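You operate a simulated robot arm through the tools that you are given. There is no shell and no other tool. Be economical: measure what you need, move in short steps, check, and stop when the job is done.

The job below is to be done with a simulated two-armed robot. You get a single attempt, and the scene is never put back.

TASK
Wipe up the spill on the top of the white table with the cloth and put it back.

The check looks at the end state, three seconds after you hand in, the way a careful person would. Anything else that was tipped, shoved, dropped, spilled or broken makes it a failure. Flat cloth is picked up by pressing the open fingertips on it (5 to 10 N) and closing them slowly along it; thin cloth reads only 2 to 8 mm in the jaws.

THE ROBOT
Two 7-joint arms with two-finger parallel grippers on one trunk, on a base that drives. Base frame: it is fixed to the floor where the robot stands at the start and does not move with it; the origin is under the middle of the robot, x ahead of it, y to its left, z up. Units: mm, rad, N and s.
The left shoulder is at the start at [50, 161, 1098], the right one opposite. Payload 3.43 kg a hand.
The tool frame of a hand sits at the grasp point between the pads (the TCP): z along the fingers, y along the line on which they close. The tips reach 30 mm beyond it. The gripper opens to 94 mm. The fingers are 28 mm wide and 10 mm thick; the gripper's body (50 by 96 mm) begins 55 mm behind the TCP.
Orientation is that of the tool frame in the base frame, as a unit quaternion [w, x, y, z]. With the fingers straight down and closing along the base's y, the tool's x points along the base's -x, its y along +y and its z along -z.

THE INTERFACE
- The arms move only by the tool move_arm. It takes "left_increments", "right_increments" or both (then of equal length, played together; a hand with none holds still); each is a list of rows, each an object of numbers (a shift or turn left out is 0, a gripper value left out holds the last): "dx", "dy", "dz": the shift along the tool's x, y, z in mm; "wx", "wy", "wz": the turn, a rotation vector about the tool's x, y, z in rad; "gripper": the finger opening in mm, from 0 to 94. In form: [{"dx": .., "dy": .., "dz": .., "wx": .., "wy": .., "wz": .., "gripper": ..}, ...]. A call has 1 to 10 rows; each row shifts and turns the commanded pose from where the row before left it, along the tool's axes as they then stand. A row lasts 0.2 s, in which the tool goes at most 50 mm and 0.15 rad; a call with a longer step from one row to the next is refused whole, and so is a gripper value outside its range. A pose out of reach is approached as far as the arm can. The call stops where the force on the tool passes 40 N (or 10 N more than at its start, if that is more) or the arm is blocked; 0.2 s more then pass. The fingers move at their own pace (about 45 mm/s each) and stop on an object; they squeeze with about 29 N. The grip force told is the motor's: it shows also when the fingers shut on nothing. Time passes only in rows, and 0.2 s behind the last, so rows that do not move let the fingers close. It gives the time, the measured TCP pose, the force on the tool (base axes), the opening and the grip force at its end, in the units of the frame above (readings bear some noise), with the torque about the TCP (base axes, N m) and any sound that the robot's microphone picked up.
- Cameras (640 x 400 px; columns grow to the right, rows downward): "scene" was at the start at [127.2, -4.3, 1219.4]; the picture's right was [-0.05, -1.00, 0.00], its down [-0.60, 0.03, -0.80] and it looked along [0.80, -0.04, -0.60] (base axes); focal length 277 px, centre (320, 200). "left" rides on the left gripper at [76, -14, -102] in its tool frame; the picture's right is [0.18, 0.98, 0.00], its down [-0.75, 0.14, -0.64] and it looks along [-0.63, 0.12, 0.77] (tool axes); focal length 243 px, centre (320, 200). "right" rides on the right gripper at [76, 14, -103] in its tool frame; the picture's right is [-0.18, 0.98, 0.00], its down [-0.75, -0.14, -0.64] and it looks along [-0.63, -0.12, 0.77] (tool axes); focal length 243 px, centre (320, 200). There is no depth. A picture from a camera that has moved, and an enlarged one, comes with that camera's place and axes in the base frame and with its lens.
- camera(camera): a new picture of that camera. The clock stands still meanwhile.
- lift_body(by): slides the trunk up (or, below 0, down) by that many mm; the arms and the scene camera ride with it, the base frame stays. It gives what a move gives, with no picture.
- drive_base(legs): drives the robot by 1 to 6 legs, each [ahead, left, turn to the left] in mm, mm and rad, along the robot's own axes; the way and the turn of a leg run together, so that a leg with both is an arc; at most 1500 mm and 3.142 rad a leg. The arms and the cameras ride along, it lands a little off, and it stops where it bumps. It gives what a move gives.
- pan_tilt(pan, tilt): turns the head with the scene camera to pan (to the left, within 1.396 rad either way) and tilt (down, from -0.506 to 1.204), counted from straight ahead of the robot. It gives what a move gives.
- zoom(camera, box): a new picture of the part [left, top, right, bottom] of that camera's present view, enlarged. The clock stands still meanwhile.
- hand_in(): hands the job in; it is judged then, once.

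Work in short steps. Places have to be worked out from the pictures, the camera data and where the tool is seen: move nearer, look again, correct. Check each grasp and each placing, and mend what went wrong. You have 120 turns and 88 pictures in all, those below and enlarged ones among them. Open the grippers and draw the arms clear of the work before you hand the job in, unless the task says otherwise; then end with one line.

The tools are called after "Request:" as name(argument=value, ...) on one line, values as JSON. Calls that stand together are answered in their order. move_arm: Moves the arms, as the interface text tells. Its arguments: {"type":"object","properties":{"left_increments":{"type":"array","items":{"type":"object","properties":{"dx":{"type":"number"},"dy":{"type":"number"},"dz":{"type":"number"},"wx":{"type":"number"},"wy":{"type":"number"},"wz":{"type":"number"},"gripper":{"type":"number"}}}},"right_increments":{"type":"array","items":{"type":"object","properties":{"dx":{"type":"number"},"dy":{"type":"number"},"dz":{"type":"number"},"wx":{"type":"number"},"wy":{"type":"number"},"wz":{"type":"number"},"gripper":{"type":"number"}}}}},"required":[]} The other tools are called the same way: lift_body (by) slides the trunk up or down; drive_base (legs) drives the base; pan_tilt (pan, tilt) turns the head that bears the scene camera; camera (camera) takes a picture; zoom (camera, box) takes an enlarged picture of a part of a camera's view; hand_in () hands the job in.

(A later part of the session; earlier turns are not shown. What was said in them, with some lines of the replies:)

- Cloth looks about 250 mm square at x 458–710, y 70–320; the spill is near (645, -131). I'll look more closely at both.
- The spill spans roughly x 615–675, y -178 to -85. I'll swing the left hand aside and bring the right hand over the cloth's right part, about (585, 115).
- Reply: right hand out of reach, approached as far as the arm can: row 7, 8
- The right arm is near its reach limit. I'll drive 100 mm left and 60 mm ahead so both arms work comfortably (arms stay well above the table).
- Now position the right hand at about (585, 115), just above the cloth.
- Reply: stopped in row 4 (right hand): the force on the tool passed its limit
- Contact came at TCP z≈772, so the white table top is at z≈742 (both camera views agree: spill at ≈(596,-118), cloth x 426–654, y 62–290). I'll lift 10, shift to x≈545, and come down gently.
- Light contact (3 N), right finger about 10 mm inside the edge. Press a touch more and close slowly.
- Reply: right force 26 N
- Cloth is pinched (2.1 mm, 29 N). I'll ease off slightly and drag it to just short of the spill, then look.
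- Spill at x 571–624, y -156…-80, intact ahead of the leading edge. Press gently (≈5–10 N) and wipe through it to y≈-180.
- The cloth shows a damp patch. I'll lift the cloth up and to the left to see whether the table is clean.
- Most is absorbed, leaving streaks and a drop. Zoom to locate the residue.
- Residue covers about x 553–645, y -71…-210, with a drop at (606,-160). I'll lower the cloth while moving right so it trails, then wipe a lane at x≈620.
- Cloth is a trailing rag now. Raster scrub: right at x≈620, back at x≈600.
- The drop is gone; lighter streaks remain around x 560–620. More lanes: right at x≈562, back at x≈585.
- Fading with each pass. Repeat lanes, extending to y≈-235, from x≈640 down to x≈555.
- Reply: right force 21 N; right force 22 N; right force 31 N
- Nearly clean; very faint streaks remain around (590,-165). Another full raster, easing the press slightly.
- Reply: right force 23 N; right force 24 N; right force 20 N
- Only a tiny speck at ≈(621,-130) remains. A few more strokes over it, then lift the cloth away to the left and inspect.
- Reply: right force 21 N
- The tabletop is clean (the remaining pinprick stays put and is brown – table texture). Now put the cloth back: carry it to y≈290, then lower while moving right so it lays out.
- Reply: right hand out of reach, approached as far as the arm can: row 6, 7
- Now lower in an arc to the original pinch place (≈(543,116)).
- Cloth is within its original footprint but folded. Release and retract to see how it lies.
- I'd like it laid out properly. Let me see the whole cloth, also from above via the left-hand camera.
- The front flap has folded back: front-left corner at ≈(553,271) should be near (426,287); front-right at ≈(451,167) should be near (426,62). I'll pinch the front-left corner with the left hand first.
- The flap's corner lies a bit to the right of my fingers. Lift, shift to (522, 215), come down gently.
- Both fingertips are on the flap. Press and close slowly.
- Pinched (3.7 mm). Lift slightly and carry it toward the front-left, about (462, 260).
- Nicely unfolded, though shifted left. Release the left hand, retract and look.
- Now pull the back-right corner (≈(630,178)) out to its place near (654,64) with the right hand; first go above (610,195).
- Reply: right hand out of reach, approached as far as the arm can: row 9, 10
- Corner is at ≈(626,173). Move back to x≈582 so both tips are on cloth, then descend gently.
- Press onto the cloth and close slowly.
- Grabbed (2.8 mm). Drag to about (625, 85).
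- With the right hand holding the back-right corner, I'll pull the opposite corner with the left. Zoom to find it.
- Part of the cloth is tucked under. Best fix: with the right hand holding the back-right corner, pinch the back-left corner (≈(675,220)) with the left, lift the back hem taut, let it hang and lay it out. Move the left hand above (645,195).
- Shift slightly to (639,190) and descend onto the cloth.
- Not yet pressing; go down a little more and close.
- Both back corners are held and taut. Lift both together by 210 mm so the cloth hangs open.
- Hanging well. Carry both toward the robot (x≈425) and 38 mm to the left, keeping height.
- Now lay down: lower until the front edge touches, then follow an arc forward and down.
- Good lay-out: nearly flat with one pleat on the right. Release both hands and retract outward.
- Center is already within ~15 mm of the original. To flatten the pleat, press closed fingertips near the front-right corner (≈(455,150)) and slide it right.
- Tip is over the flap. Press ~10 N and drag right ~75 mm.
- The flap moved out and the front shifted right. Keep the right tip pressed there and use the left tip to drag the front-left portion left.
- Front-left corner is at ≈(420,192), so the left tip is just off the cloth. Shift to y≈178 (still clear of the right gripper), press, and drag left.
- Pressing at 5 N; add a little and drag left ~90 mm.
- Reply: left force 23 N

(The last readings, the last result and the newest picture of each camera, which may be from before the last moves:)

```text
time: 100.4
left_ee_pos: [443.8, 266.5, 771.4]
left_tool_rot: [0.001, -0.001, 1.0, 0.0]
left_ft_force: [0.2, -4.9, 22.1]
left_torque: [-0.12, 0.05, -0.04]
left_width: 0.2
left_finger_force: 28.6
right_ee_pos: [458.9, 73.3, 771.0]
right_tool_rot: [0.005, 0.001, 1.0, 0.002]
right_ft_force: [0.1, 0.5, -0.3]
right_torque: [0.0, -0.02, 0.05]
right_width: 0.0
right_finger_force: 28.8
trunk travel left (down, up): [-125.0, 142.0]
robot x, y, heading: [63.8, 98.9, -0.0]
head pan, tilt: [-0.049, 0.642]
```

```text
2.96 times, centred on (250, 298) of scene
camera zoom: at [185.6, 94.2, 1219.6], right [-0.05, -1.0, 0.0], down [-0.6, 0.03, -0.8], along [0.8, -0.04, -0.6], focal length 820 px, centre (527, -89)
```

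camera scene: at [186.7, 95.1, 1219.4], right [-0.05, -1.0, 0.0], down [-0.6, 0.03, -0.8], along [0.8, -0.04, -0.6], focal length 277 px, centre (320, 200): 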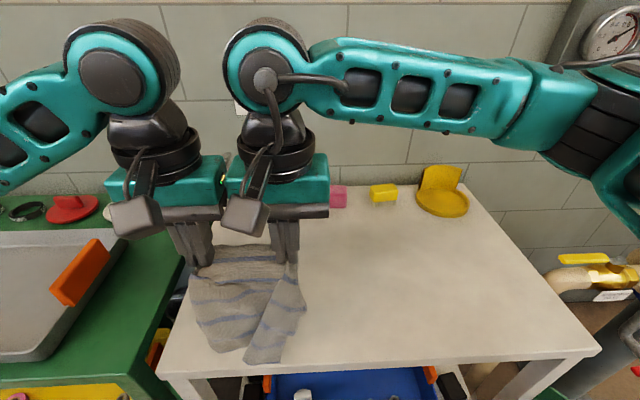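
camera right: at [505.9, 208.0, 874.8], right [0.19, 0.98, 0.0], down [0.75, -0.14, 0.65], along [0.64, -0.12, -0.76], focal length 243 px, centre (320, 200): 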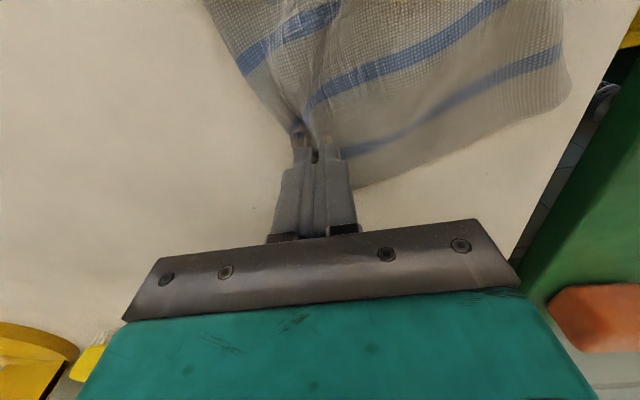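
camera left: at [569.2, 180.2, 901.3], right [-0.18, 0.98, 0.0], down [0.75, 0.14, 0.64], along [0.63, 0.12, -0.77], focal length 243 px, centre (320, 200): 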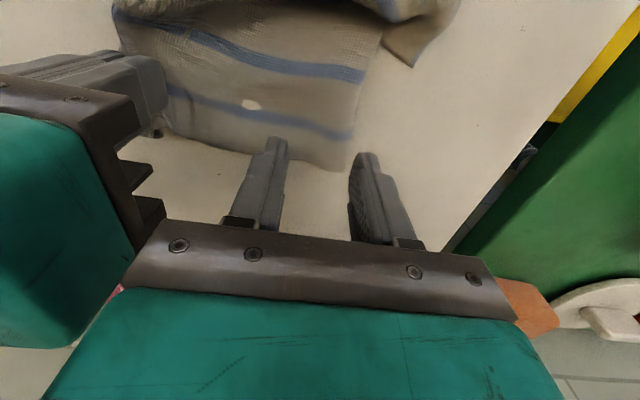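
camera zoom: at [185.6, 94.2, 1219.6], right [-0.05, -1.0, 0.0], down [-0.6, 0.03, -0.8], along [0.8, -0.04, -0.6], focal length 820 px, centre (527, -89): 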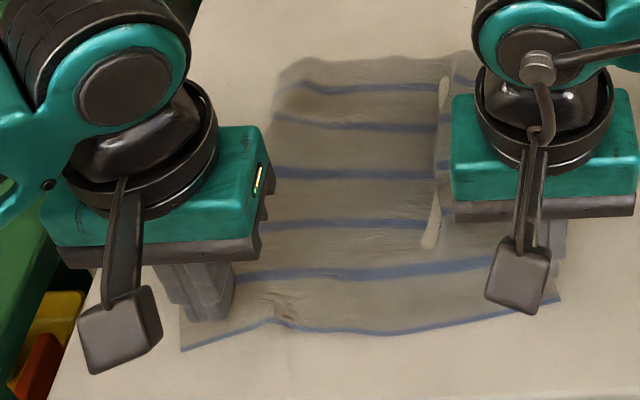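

Excellent — the cloth is almost square again. Lift both hands straight up and retract outward.

Request:
move_arm(left_increments=[{"dz": -15}, {"dz": -30}, {"dz": -40}, {"dz": -20, "dy": 20}, {"dy": 40}, {"dy": 40}, {"dy": 40}, {}], right_increments=[{"dz": -15}, {"dz": -30}, {"dz": -40}, {"dz": -20, "dy": -20}, {"dy": -40}, {"dy": -40}, {"dy": -40}, {"dy": -40}])

Request:
camera(camera="scene")

Request:
zoom(camera="scene", box=[160, 220, 352, 350])

```text
time: 102.2
left_ee_pos: [444.8, 407.7, 876.8]
left_tool_rot: [0.0, -0.001, 1.0, 0.0]
left_ft_force: [-0.4, -0.1, 0.3]
left_torque: [0.03, 0.02, 0.02]
left_width: 0.0
left_finger_force: 28.9
right_ee_pos: [458.7, -107.7, 876.3]
right_tool_rot: [0.004, 0.0, 1.0, 0.001]
right_ft_force: [-0.6, 0.1, -0.6]
right_torque: [0.04, -0.01, 0.0]
right_width: 0.1
right_finger_force: 29.5
trunk travel left (down, up): [-125.0, 142.0]
robot x, y, heading: [57.5, 102.5, -0.004]
head pan, tilt: [-0.049, 0.642]
```

```text
28 pictures are left
camera scene: at [186.7, 94.7, 1219.4], right [-0.05, -1.0, 0.0], down [-0.6, 0.03, -0.8], along [0.8, -0.04, -0.6], focal length 277 px, centre (320, 200)
```

scene: 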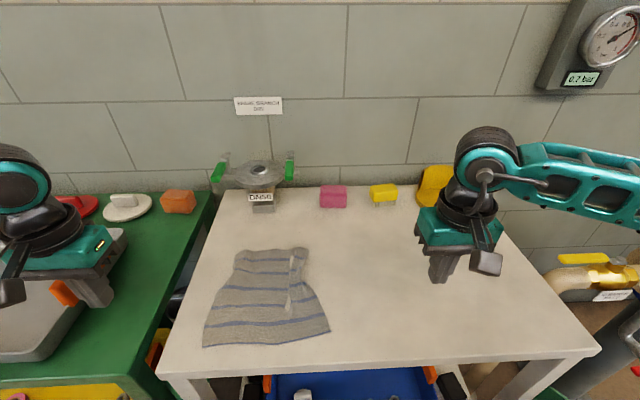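

```text
3.08 times, centred on (256, 285) of scene
camera zoom: at [186.7, 94.7, 1219.4], right [-0.05, -1.0, 0.0], down [-0.6, 0.03, -0.8], along [0.8, -0.04, -0.6], focal length 851 px, centre (517, -62)
```

zoom: 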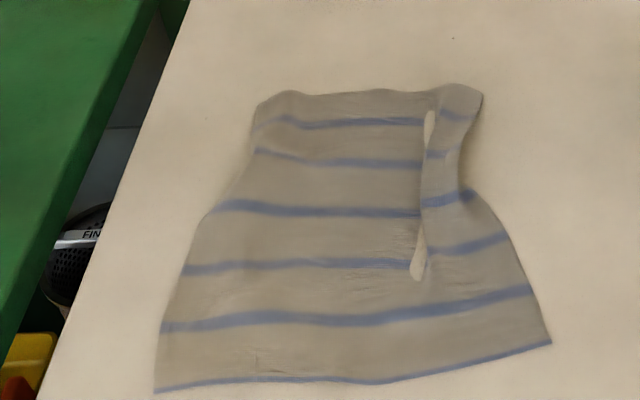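

Cloth is back in its footprint; only the back edge is ~60 mm narrow. Spread the back corners simultaneously: position tips at (605,112) and (605,248).

Request:
move_arm(left_increments=[{"dx": -26, "dy": -26}, {"dx": -26, "dy": -26}, {"dx": -27, "dy": -26}, {"dx": -27, "dy": -26}, {"dx": -27, "dy": -26}, {"dx": -27, "dy": -29}, {"dz": 40}, {"dz": 40}, {"dz": 18}], right_increments=[{"dx": -24, "dy": 36}, {"dx": -24, "dy": 36}, {"dx": -24, "dy": 36}, {"dx": -24, "dy": 37}, {"dx": -25, "dy": 37}, {"dx": -25, "dy": 37}, {"dz": 40}, {"dz": 40}, {"dz": 18}])

Request:
zoom(camera="scene", box=[200, 190, 340, 295])

```text
time: 104.2
left_ee_pos: [603.9, 248.0, 776.2]
left_tool_rot: [0.0, -0.001, 1.0, 0.0]
left_ft_force: [0.6, 0.2, -0.5]
left_torque: [0.03, 0.01, 0.01]
left_width: 0.1
left_finger_force: 29.1
right_ee_pos: [604.6, 111.9, 778.0]
right_tool_rot: [0.004, 0.001, 1.0, 0.002]
right_ft_force: [-0.5, 0.5, -0.4]
right_torque: [0.0, 0.01, -0.01]
right_width: 0.2
right_finger_force: 28.8
trunk travel left (down, up): [-125.0, 142.0]
robot x, y, heading: [62.5, 99.2, 0.002]
head pan, tilt: [-0.049, 0.642]
```

```text
3.81 times, centred on (270, 242) of scene
camera zoom: at [186.9, 95.0, 1219.4], right [-0.05, -1.0, 0.0], down [-0.6, 0.03, -0.8], along [0.8, -0.04, -0.6], focal length 1054 px, centre (510, 38)
```

zoom: 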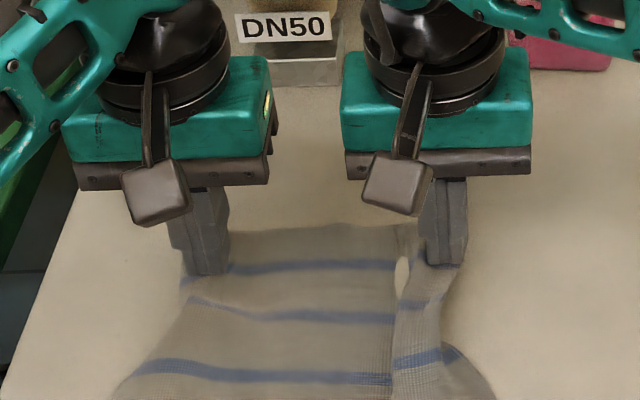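

Both tips are on the back corners. Press gently (contact at z≈772) and drag outward and slightly back.

Request:
move_arm(left_increments=[{"dz": 3}, {"dz": 2}, {"dy": 6, "dx": -3}, {"dy": 6, "dx": -3}, {"dy": 6, "dx": -3}, {"dy": 6, "dx": -3}, {"dy": 6, "dx": -3}, {"dx": -3}, {}], right_increments=[{"dz": 4}, {"dz": 2.5}, {"dy": -7, "dx": -3}, {"dy": -7, "dx": -3}, {"dy": -7, "dx": -3}, {"dy": -7, "dx": -3}, {"dy": -7, "dx": -3}, {"dy": -5, "dx": -3}, {}])

Request:
zoom(camera="scene", box=[200, 210, 340, 315])

```text
time: 106.2
left_ee_pos: [622.6, 278.1, 772.6]
left_tool_rot: [0.0, -0.001, 1.0, 0.0]
left_ft_force: [-1.8, 0.5, 3.6]
left_torque: [0.02, 0.03, -0.01]
left_width: 0.0
left_finger_force: 28.9
right_ee_pos: [622.9, 72.6, 773.0]
right_tool_rot: [0.004, 0.002, 1.0, 0.002]
right_ft_force: [0.5, 0.1, 0.2]
right_torque: [0.01, 0.02, -0.02]
right_width: 0.1
right_finger_force: 28.8
trunk travel left (down, up): [-125.0, 142.0]
robot x, y, heading: [62.7, 98.1, -0.002]
head pan, tilt: [-0.049, 0.642]
```

```text
3.81 times, centred on (270, 262) of scene
camera zoom: at [186.4, 94.9, 1219.5], right [-0.05, -1.0, 0.0], down [-0.6, 0.03, -0.8], along [0.8, -0.04, -0.6], focal length 1054 px, centre (510, -38)
```

zoom: 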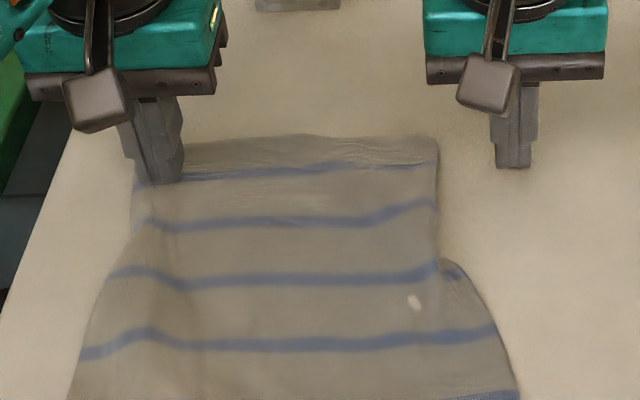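

Left corner spread; the right tip slipped over and the right strip may be tucked under. Lift both and look closely.

Request:
move_arm(left_increments=[{"dz": -15}, {"dz": -30}, {"dz": -40}, {"dy": 40}, {"dy": 40}, {"dy": 30}], right_increments=[{"dz": -15}, {"dz": -30}, {"dz": -40}, {"dx": 20, "dy": -15}, {"dx": 20, "dy": -15}, {"dx": 20, "dy": -15}])

Request:
camera(camera="right")

Request:
zoom(camera="scene", box=[160, 220, 352, 350])

```text
time: 107.6
left_ee_pos: [623.3, 389.4, 858.1]
left_tool_rot: [0.0, -0.001, 1.0, 0.0]
left_ft_force: [-0.3, 0.2, 0.5]
left_torque: [0.03, 0.0, -0.01]
left_width: 0.1
left_finger_force: 28.4
right_ee_pos: [561.5, 27.5, 858.2]
right_tool_rot: [0.003, 0.001, 1.0, 0.002]
right_ft_force: [-0.3, 0.1, -1.0]
right_torque: [0.0, 0.03, 0.01]
right_width: 0.0
right_finger_force: 29.0
trunk travel left (down, up): [-125.0, 142.0]
robot x, y, heading: [61.0, 102.4, -0.004]
head pan, tilt: [-0.049, 0.642]
```

```text
24 pictures are left
camera right: at [484.6, 41.5, 960.1], right [0.19, 0.98, 0.0], down [0.75, -0.14, 0.65], along [0.64, -0.12, -0.76], focal length 243 px, centre (320, 200)
```

right: 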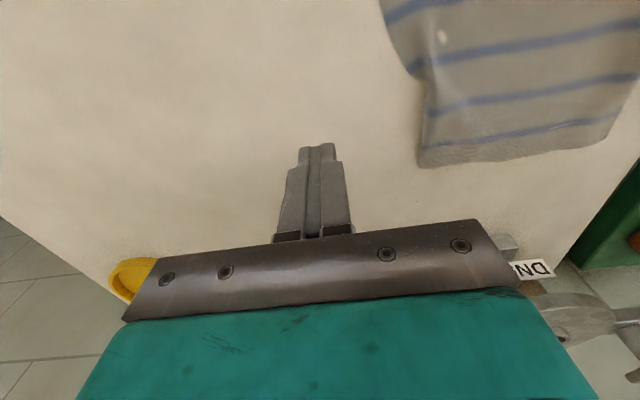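

```text
3.08 times, centred on (256, 285) of scene
camera zoom: at [186.6, 95.0, 1219.4], right [-0.05, -1.0, 0.0], down [-0.6, 0.03, -0.8], along [0.8, -0.04, -0.6], focal length 851 px, centre (517, -62)
```

zoom: 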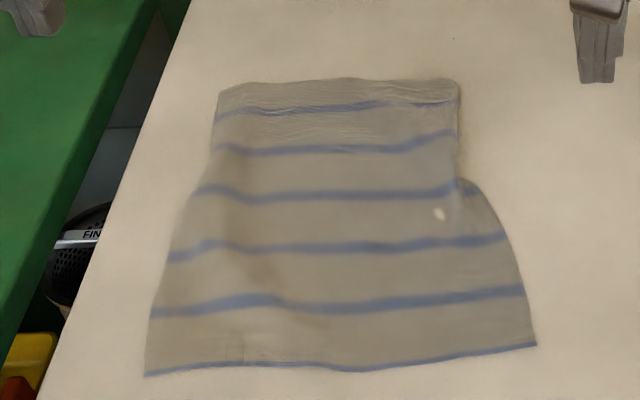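

Very flat except the back-right strip tucked under (fold edge y≈115, x 575–645). I'll pinch near that fold with the right hand, lift so the strip hangs free, and lay it out.

Request:
move_arm(right_increments=[{"dx": -13, "dy": 25, "gripper": 36}, {"dx": -13, "dy": 25}, {"dx": -13, "dy": 25}, {"dx": -12, "dy": 24}, {"dz": 40}, {"dz": 30}, {"dz": 10}, {"dz": 3}, {}])

Request:
zoom(camera="scene", box=[200, 190, 340, 295])

```text
time: 109.6
left_ee_pos: [622.9, 387.8, 858.6]
left_tool_rot: [-0.001, -0.001, 1.0, 0.0]
left_ft_force: [-0.1, 0.2, -0.1]
left_torque: [0.01, 0.01, 0.04]
left_width: 0.0
left_finger_force: 28.7
right_ee_pos: [614.8, 126.2, 774.9]
right_tool_rot: [0.004, 0.001, 1.0, 0.002]
right_ft_force: [-0.9, 0.6, -0.5]
right_torque: [-0.01, -0.02, 0.01]
right_width: 36.1
right_finger_force: 0.1
trunk travel left (down, up): [-125.0, 142.0]
robot x, y, heading: [61.3, 97.9, 0.002]
head pan, tilt: [-0.049, 0.642]
```

```text
3.81 times, centred on (270, 242) of scene
camera zoom: at [186.8, 95.0, 1219.4], right [-0.05, -1.0, 0.0], down [-0.6, 0.03, -0.8], along [0.8, -0.04, -0.6], focal length 1054 px, centre (510, 38)
```

zoom: 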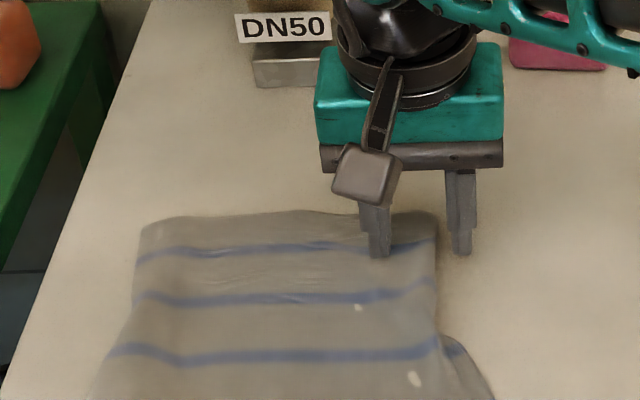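

Right finger is off the edge; shift left 14 mm, press and close.

Request:
move_arm(right_increments=[{"dz": -6}, {"dy": 15}, {"dz": 8}, {"dz": 2}, {"gripper": 28}, {"gripper": 20}, {"gripper": 12}, {"gripper": 5}, {"gripper": 0}, {}])

Request:
move_arm(right_increments=[{"dz": -15}, {"dz": -20}, {"dz": -20}, {"dz": -15}, {}, {}])

Request:
zoom(camera="scene", box=[200, 190, 340, 295])

```text
time: 111.8
left_ee_pos: [621.5, 388.1, 858.6]
left_tool_rot: [0.0, -0.001, 1.0, 0.0]
left_ft_force: [0.6, -0.8, -0.7]
left_torque: [0.01, -0.02, 0.0]
left_width: 0.0
left_finger_force: 28.8
right_ee_pos: [612.5, 141.0, 770.5]
right_tool_rot: [0.004, 0.001, 1.0, 0.001]
right_ft_force: [-0.8, 0.0, 1.8]
right_torque: [0.06, 0.02, -0.01]
right_width: 11.3
right_finger_force: 28.8
trunk travel left (down, up): [-125.0, 142.0]
robot x, y, heading: [60.6, 94.3, 0.001]
head pan, tilt: [-0.049, 0.642]
```

```text
time: 113.2
left_ee_pos: [622.3, 387.3, 858.1]
left_tool_rot: [0.0, -0.001, 1.0, 0.0]
left_ft_force: [0.2, 0.2, 0.1]
left_torque: [0.0, 0.03, -0.04]
left_width: 0.3
left_finger_force: 28.7
right_ee_pos: [613.2, 139.5, 841.7]
right_tool_rot: [0.003, 0.0, 1.0, 0.002]
right_ft_force: [0.5, -0.2, 0.2]
right_torque: [0.06, -0.05, 0.01]
right_width: 3.3
right_finger_force: 28.3
trunk travel left (down, up): [-125.0, 142.0]
robot x, y, heading: [57.5, 100.0, -0.002]
head pan, tilt: [-0.049, 0.642]
```

```text
3.81 times, centred on (270, 242) of scene
camera zoom: at [186.8, 95.0, 1219.4], right [-0.05, -1.0, 0.0], down [-0.6, 0.03, -0.8], along [0.8, -0.04, -0.6], focal length 1054 px, centre (510, 38)
```

zoom: 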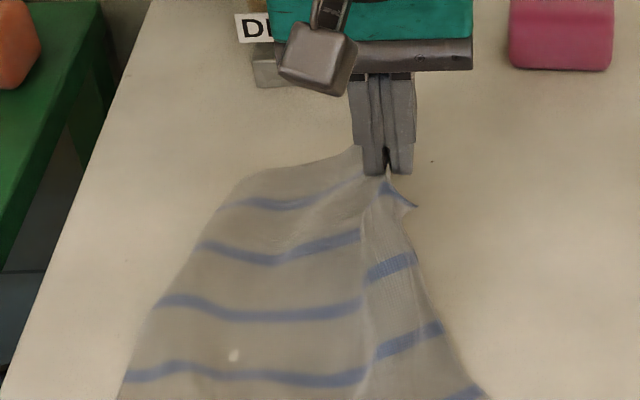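

The strip hangs free on the right now. Move right 55 mm at height, then lower while coming back left slightly so the strip lays outward.

Request:
move_arm(right_increments=[{"dy": -15}, {"dy": -20}, {"dy": -20}, {}, {"dz": 15, "dy": 2}, {"dz": 18, "dy": 4}, {"dz": 18, "dy": 6}, {"dz": 14, "dy": 6}, {"dz": 4}, {}])

Request:
zoom(camera="scene", box=[200, 200, 340, 305])

```text
time: 115.4
left_ee_pos: [621.5, 387.6, 857.9]
left_tool_rot: [-0.001, -0.001, 1.0, 0.0]
left_ft_force: [-0.6, 0.2, -0.1]
left_torque: [0.01, 0.01, -0.02]
left_width: 0.0
left_finger_force: 28.5
right_ee_pos: [614.5, 103.4, 773.5]
right_tool_rot: [0.004, 0.002, 1.0, 0.003]
right_ft_force: [-0.7, -2.2, 10.5]
right_torque: [-0.03, 0.0, 0.0]
right_width: 3.4
right_finger_force: 29.0
trunk travel left (down, up): [-125.0, 142.0]
robot x, y, heading: [61.9, 98.6, 0.003]
head pan, tilt: [-0.049, 0.642]
```

```text
3.81 times, centred on (270, 252) of scene
camera zoom: at [185.8, 94.9, 1219.7], right [-0.05, -1.0, 0.0], down [-0.6, 0.03, -0.8], along [0.8, -0.04, -0.6], focal length 1054 px, centre (510, 0)
```

zoom: 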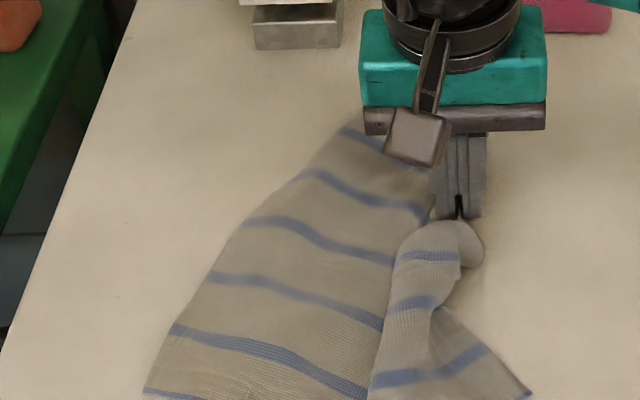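

The left-back moved in. Release the right, then spread again with pressed tips on both sides.

Request:
move_arm(right_increments=[{"gripper": 10}, {"gripper": 18}, {"gripper": 22}, {"dz": -15}, {"dz": -30}, {"dz": -40, "dy": -20}, {"dy": -40}, {"dy": -40}])

Request:
zoom(camera="scene", box=[180, 210, 340, 340])

```text
time: 117.2
left_ee_pos: [622.8, 387.9, 857.8]
left_tool_rot: [0.0, -0.001, 1.0, -0.001]
left_ft_force: [-0.4, -0.7, 0.6]
left_torque: [-0.01, -0.02, -0.01]
left_width: 0.0
left_finger_force: 28.5
right_ee_pos: [614.2, 5.0, 855.6]
right_tool_rot: [0.004, 0.001, 1.0, 0.002]
right_ft_force: [-0.5, -0.6, 0.9]
right_torque: [0.01, 0.02, -0.02]
right_width: 22.0
right_finger_force: 0.0
trunk travel left (down, up): [-125.0, 142.0]
robot x, y, heading: [56.5, 96.1, -0.001]
head pan, tilt: [-0.049, 0.642]
```

```text
3.08 times, centred on (260, 275) of scene
camera zoom: at [186.8, 94.7, 1219.4], right [-0.05, -1.0, 0.0], down [-0.6, 0.03, -0.8], along [0.8, -0.04, -0.6], focal length 851 px, centre (505, -31)
```

zoom: 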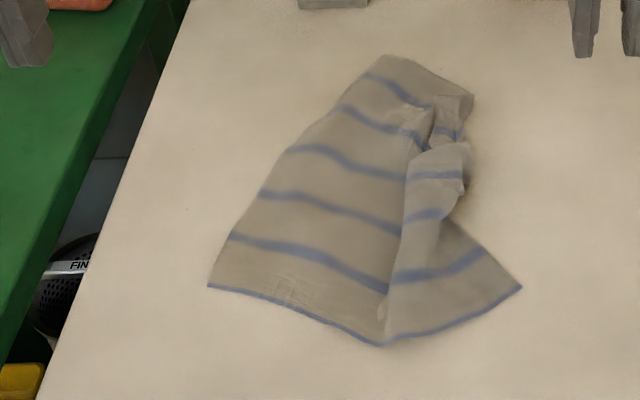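

Spread again, front corners first: put closed tips at (515,243) and (510,92) and drag them toward the front corners.

Request:
move_arm(left_increments=[{"dx": 27, "dy": -36}, {"dx": 27, "dy": -36}, {"dx": 27, "dy": -36}, {"dx": 27, "dy": -36}, {"dz": 40}, {"dz": 30}, {"dz": 10}, {"dz": 5}, {"dz": 1.5}], right_increments=[{"dx": 26, "dy": 22, "gripper": 0}, {"dx": 26, "dy": 22}, {"dx": 26, "dy": 22}, {"dx": 26, "dy": 21}, {"dz": 40}, {"dz": 30}, {"dz": 9}, {"dz": 4}, {"dz": 1.5}])

Request:
zoom(camera="scene", box=[180, 210, 340, 340])

```text
time: 119.2
left_ee_pos: [513.7, 244.3, 772.5]
left_tool_rot: [0.001, -0.001, 1.0, 0.0]
left_ft_force: [-1.6, 0.0, 5.2]
left_torque: [-0.04, 0.01, 0.01]
left_width: 0.0
left_finger_force: 29.4
right_ee_pos: [509.7, 90.5, 772.7]
right_tool_rot: [0.004, 0.001, 1.0, 0.002]
right_ft_force: [0.2, 0.2, -0.4]
right_torque: [-0.01, 0.02, 0.0]
right_width: 0.2
right_finger_force: 29.2
trunk travel left (down, up): [-125.0, 142.0]
robot x, y, heading: [58.8, 100.1, 0.002]
head pan, tilt: [-0.049, 0.642]
```

```text
3.08 times, centred on (260, 275) of scene
camera zoom: at [186.4, 94.9, 1219.6], right [-0.05, -1.0, 0.0], down [-0.6, 0.03, -0.8], along [0.8, -0.04, -0.6], focal length 851 px, centre (505, -31)
```

zoom: 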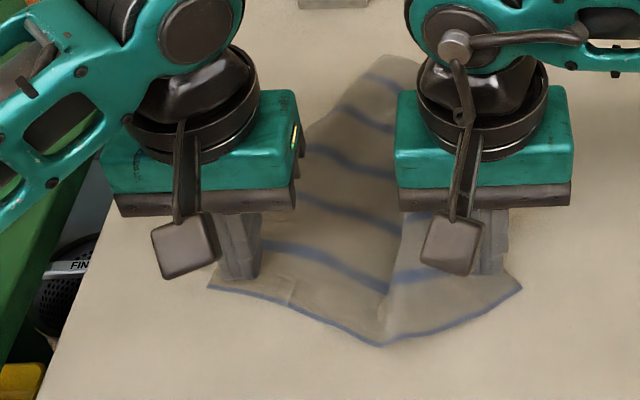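

Both tips on the front corners. Press a little more and drag toward the robot and outward.

Request:
move_arm(left_increments=[{"dz": 0.7}, {"dx": 9, "dy": 4}, {"dx": 9, "dy": 4}, {"dx": 9, "dy": 4}, {"dx": 9, "dy": 4}, {"dx": 9, "dy": 4}, {"dx": 9, "dy": 3}, {"dx": 9, "dy": 2}, {}], right_increments=[{"dz": 2}, {"dx": 8, "dy": -2}, {"dx": 8, "dy": -2}, {"dx": 8, "dy": -2}, {"dx": 8, "dy": -2}, {"dx": 8, "dy": -2}, {"dx": 8, "dy": -2}, {"dx": 8, "dy": -2}, {}])

Request:
zoom(camera="scene", box=[180, 220, 340, 350])

```text
time: 121.2
left_ee_pos: [451.4, 269.6, 770.9]
left_tool_rot: [0.001, -0.002, 1.0, -0.001]
left_ft_force: [2.8, -4.1, 17.5]
left_torque: [-0.16, -0.04, 0.03]
left_width: 0.0
left_finger_force: 29.1
right_ee_pos: [453.5, 77.4, 772.1]
right_tool_rot: [0.005, -0.001, 1.0, 0.003]
right_ft_force: [4.5, 3.5, 18.7]
right_torque: [0.08, 0.02, -0.1]
right_width: 0.0
right_finger_force: 29.1
trunk travel left (down, up): [-125.0, 142.0]
robot x, y, heading: [61.8, 98.0, -0.002]
head pan, tilt: [-0.049, 0.642]
```

```text
3.08 times, centred on (260, 285) of scene
camera zoom: at [185.2, 94.7, 1219.8], right [-0.05, -1.0, 0.0], down [-0.6, 0.03, -0.8], along [0.8, -0.04, -0.6], focal length 851 px, centre (505, -62)
```

zoom: 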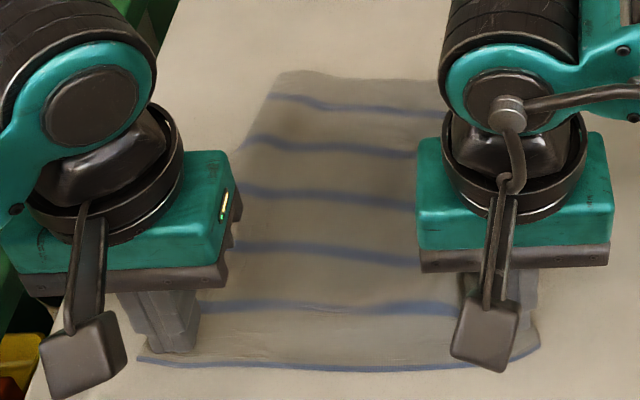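

Great, flat again. Lift both and look at the back edge.

Request:
move_arm(left_increments=[{"dz": -15}, {"dz": -30}, {"dz": -40}, {"dz": -10, "dy": 40}, {"dy": 40}, {"dy": 30}], right_increments=[{"dz": -15}, {"dz": -30}, {"dz": -40}, {"dz": -10, "dy": -40}, {"dy": -40}, {"dy": -40}])

Request:
zoom(camera="scene", box=[160, 220, 352, 350])

```text
time: 122.6
left_ee_pos: [449.4, 379.3, 865.1]
left_tool_rot: [-0.001, 0.0, 1.0, 0.0]
left_ft_force: [-0.6, 0.1, -0.6]
left_torque: [-0.02, 0.0, -0.02]
left_width: 0.1
left_finger_force: 29.2
right_ee_pos: [453.2, -42.5, 864.2]
right_tool_rot: [0.004, 0.0, 1.0, 0.002]
right_ft_force: [-0.1, 1.4, 0.1]
right_torque: [-0.02, -0.03, -0.02]
right_width: 0.4
right_finger_force: 28.6
trunk travel left (down, up): [-125.0, 142.0]
robot x, y, heading: [58.5, 95.9, 0.002]
head pan, tilt: [-0.049, 0.642]
```

```text
3.08 times, centred on (256, 285) of scene
camera zoom: at [186.6, 94.9, 1219.4], right [-0.05, -1.0, 0.0], down [-0.6, 0.03, -0.8], along [0.8, -0.04, -0.6], focal length 851 px, centre (517, -62)
```

zoom: 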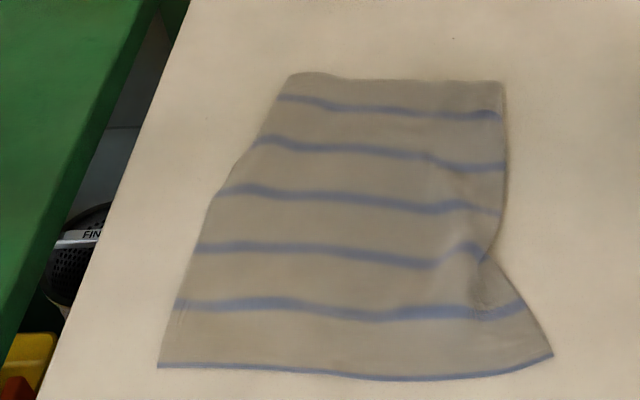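

The cloth now lies flat in its original square (corners within ~5–45 mm, center within ~10 mm). Open the grippers, draw the arms back and up, and do a final check of the table.

Request:
move_arm(left_increments=[{"dz": -20, "gripper": 90}, {"dz": -30, "dy": 20}, {"dz": -30, "dy": 20}, {"dz": -20, "dx": 20}, {"dx": 20}, {"dx": 20}], right_increments=[{"dz": -20, "gripper": 90}, {"dz": -30, "dy": -40}, {"dz": -30, "dy": -40}, {"dz": -20, "dy": -40}, {"dy": -40}, {"dy": -40}])

Request:
camera(camera="scene")

Request:
zoom(camera="scene", box=[320, 200, 512, 320])

```text
time: 124.0
left_ee_pos: [389.0, 420.2, 965.6]
left_tool_rot: [0.0, -0.001, 1.0, 0.0]
left_ft_force: [0.6, 0.1, -0.3]
left_torque: [0.06, -0.01, 0.05]
left_width: 89.9
left_finger_force: 0.0
right_ee_pos: [452.0, -243.5, 963.9]
right_tool_rot: [0.003, 0.001, 1.0, 0.001]
right_ft_force: [-0.6, 0.2, -0.5]
right_torque: [0.0, 0.02, 0.02]
right_width: 90.0
right_finger_force: 0.1
trunk travel left (down, up): [-125.0, 142.0]
robot x, y, heading: [56.4, 97.1, -0.003]
head pan, tilt: [-0.049, 0.642]
```

```text
15 pictures are left
camera scene: at [186.5, 94.8, 1219.5], right [-0.05, -1.0, 0.0], down [-0.6, 0.03, -0.8], along [0.8, -0.04, -0.6], focal length 277 px, centre (320, 200)
```

scene: 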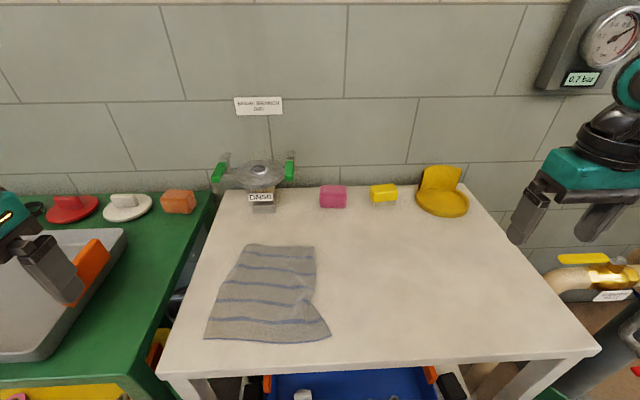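

```text
3.33 times, centred on (416, 260) of scene
camera zoom: at [186.5, 94.8, 1219.5], right [-0.05, -1.0, 0.0], down [-0.6, 0.03, -0.8], along [0.8, -0.04, -0.6], focal length 922 px, centre (0, 0)
```

zoom: 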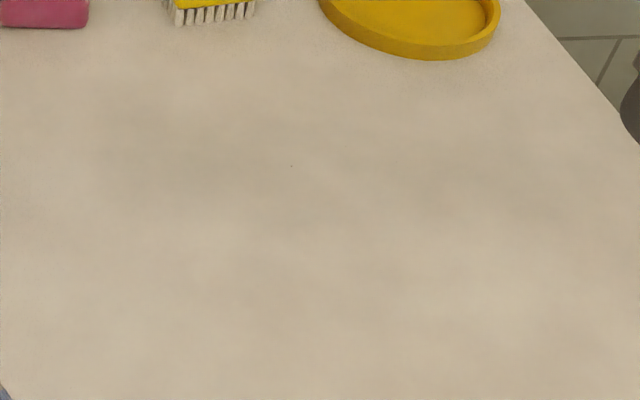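

The table is clean, the cloth is back in place, nothing else has moved, and both arms are clear with grippers open. Handing in.

Request:
hand_in()

```text
The job is handed in.
```

I wiped up the spill and put the cloth back flat where it was: its centre is about 10 mm off and one back corner sits about 45 mm in. Nothing else looks disturbed, and both arms are clear with the grippers open.
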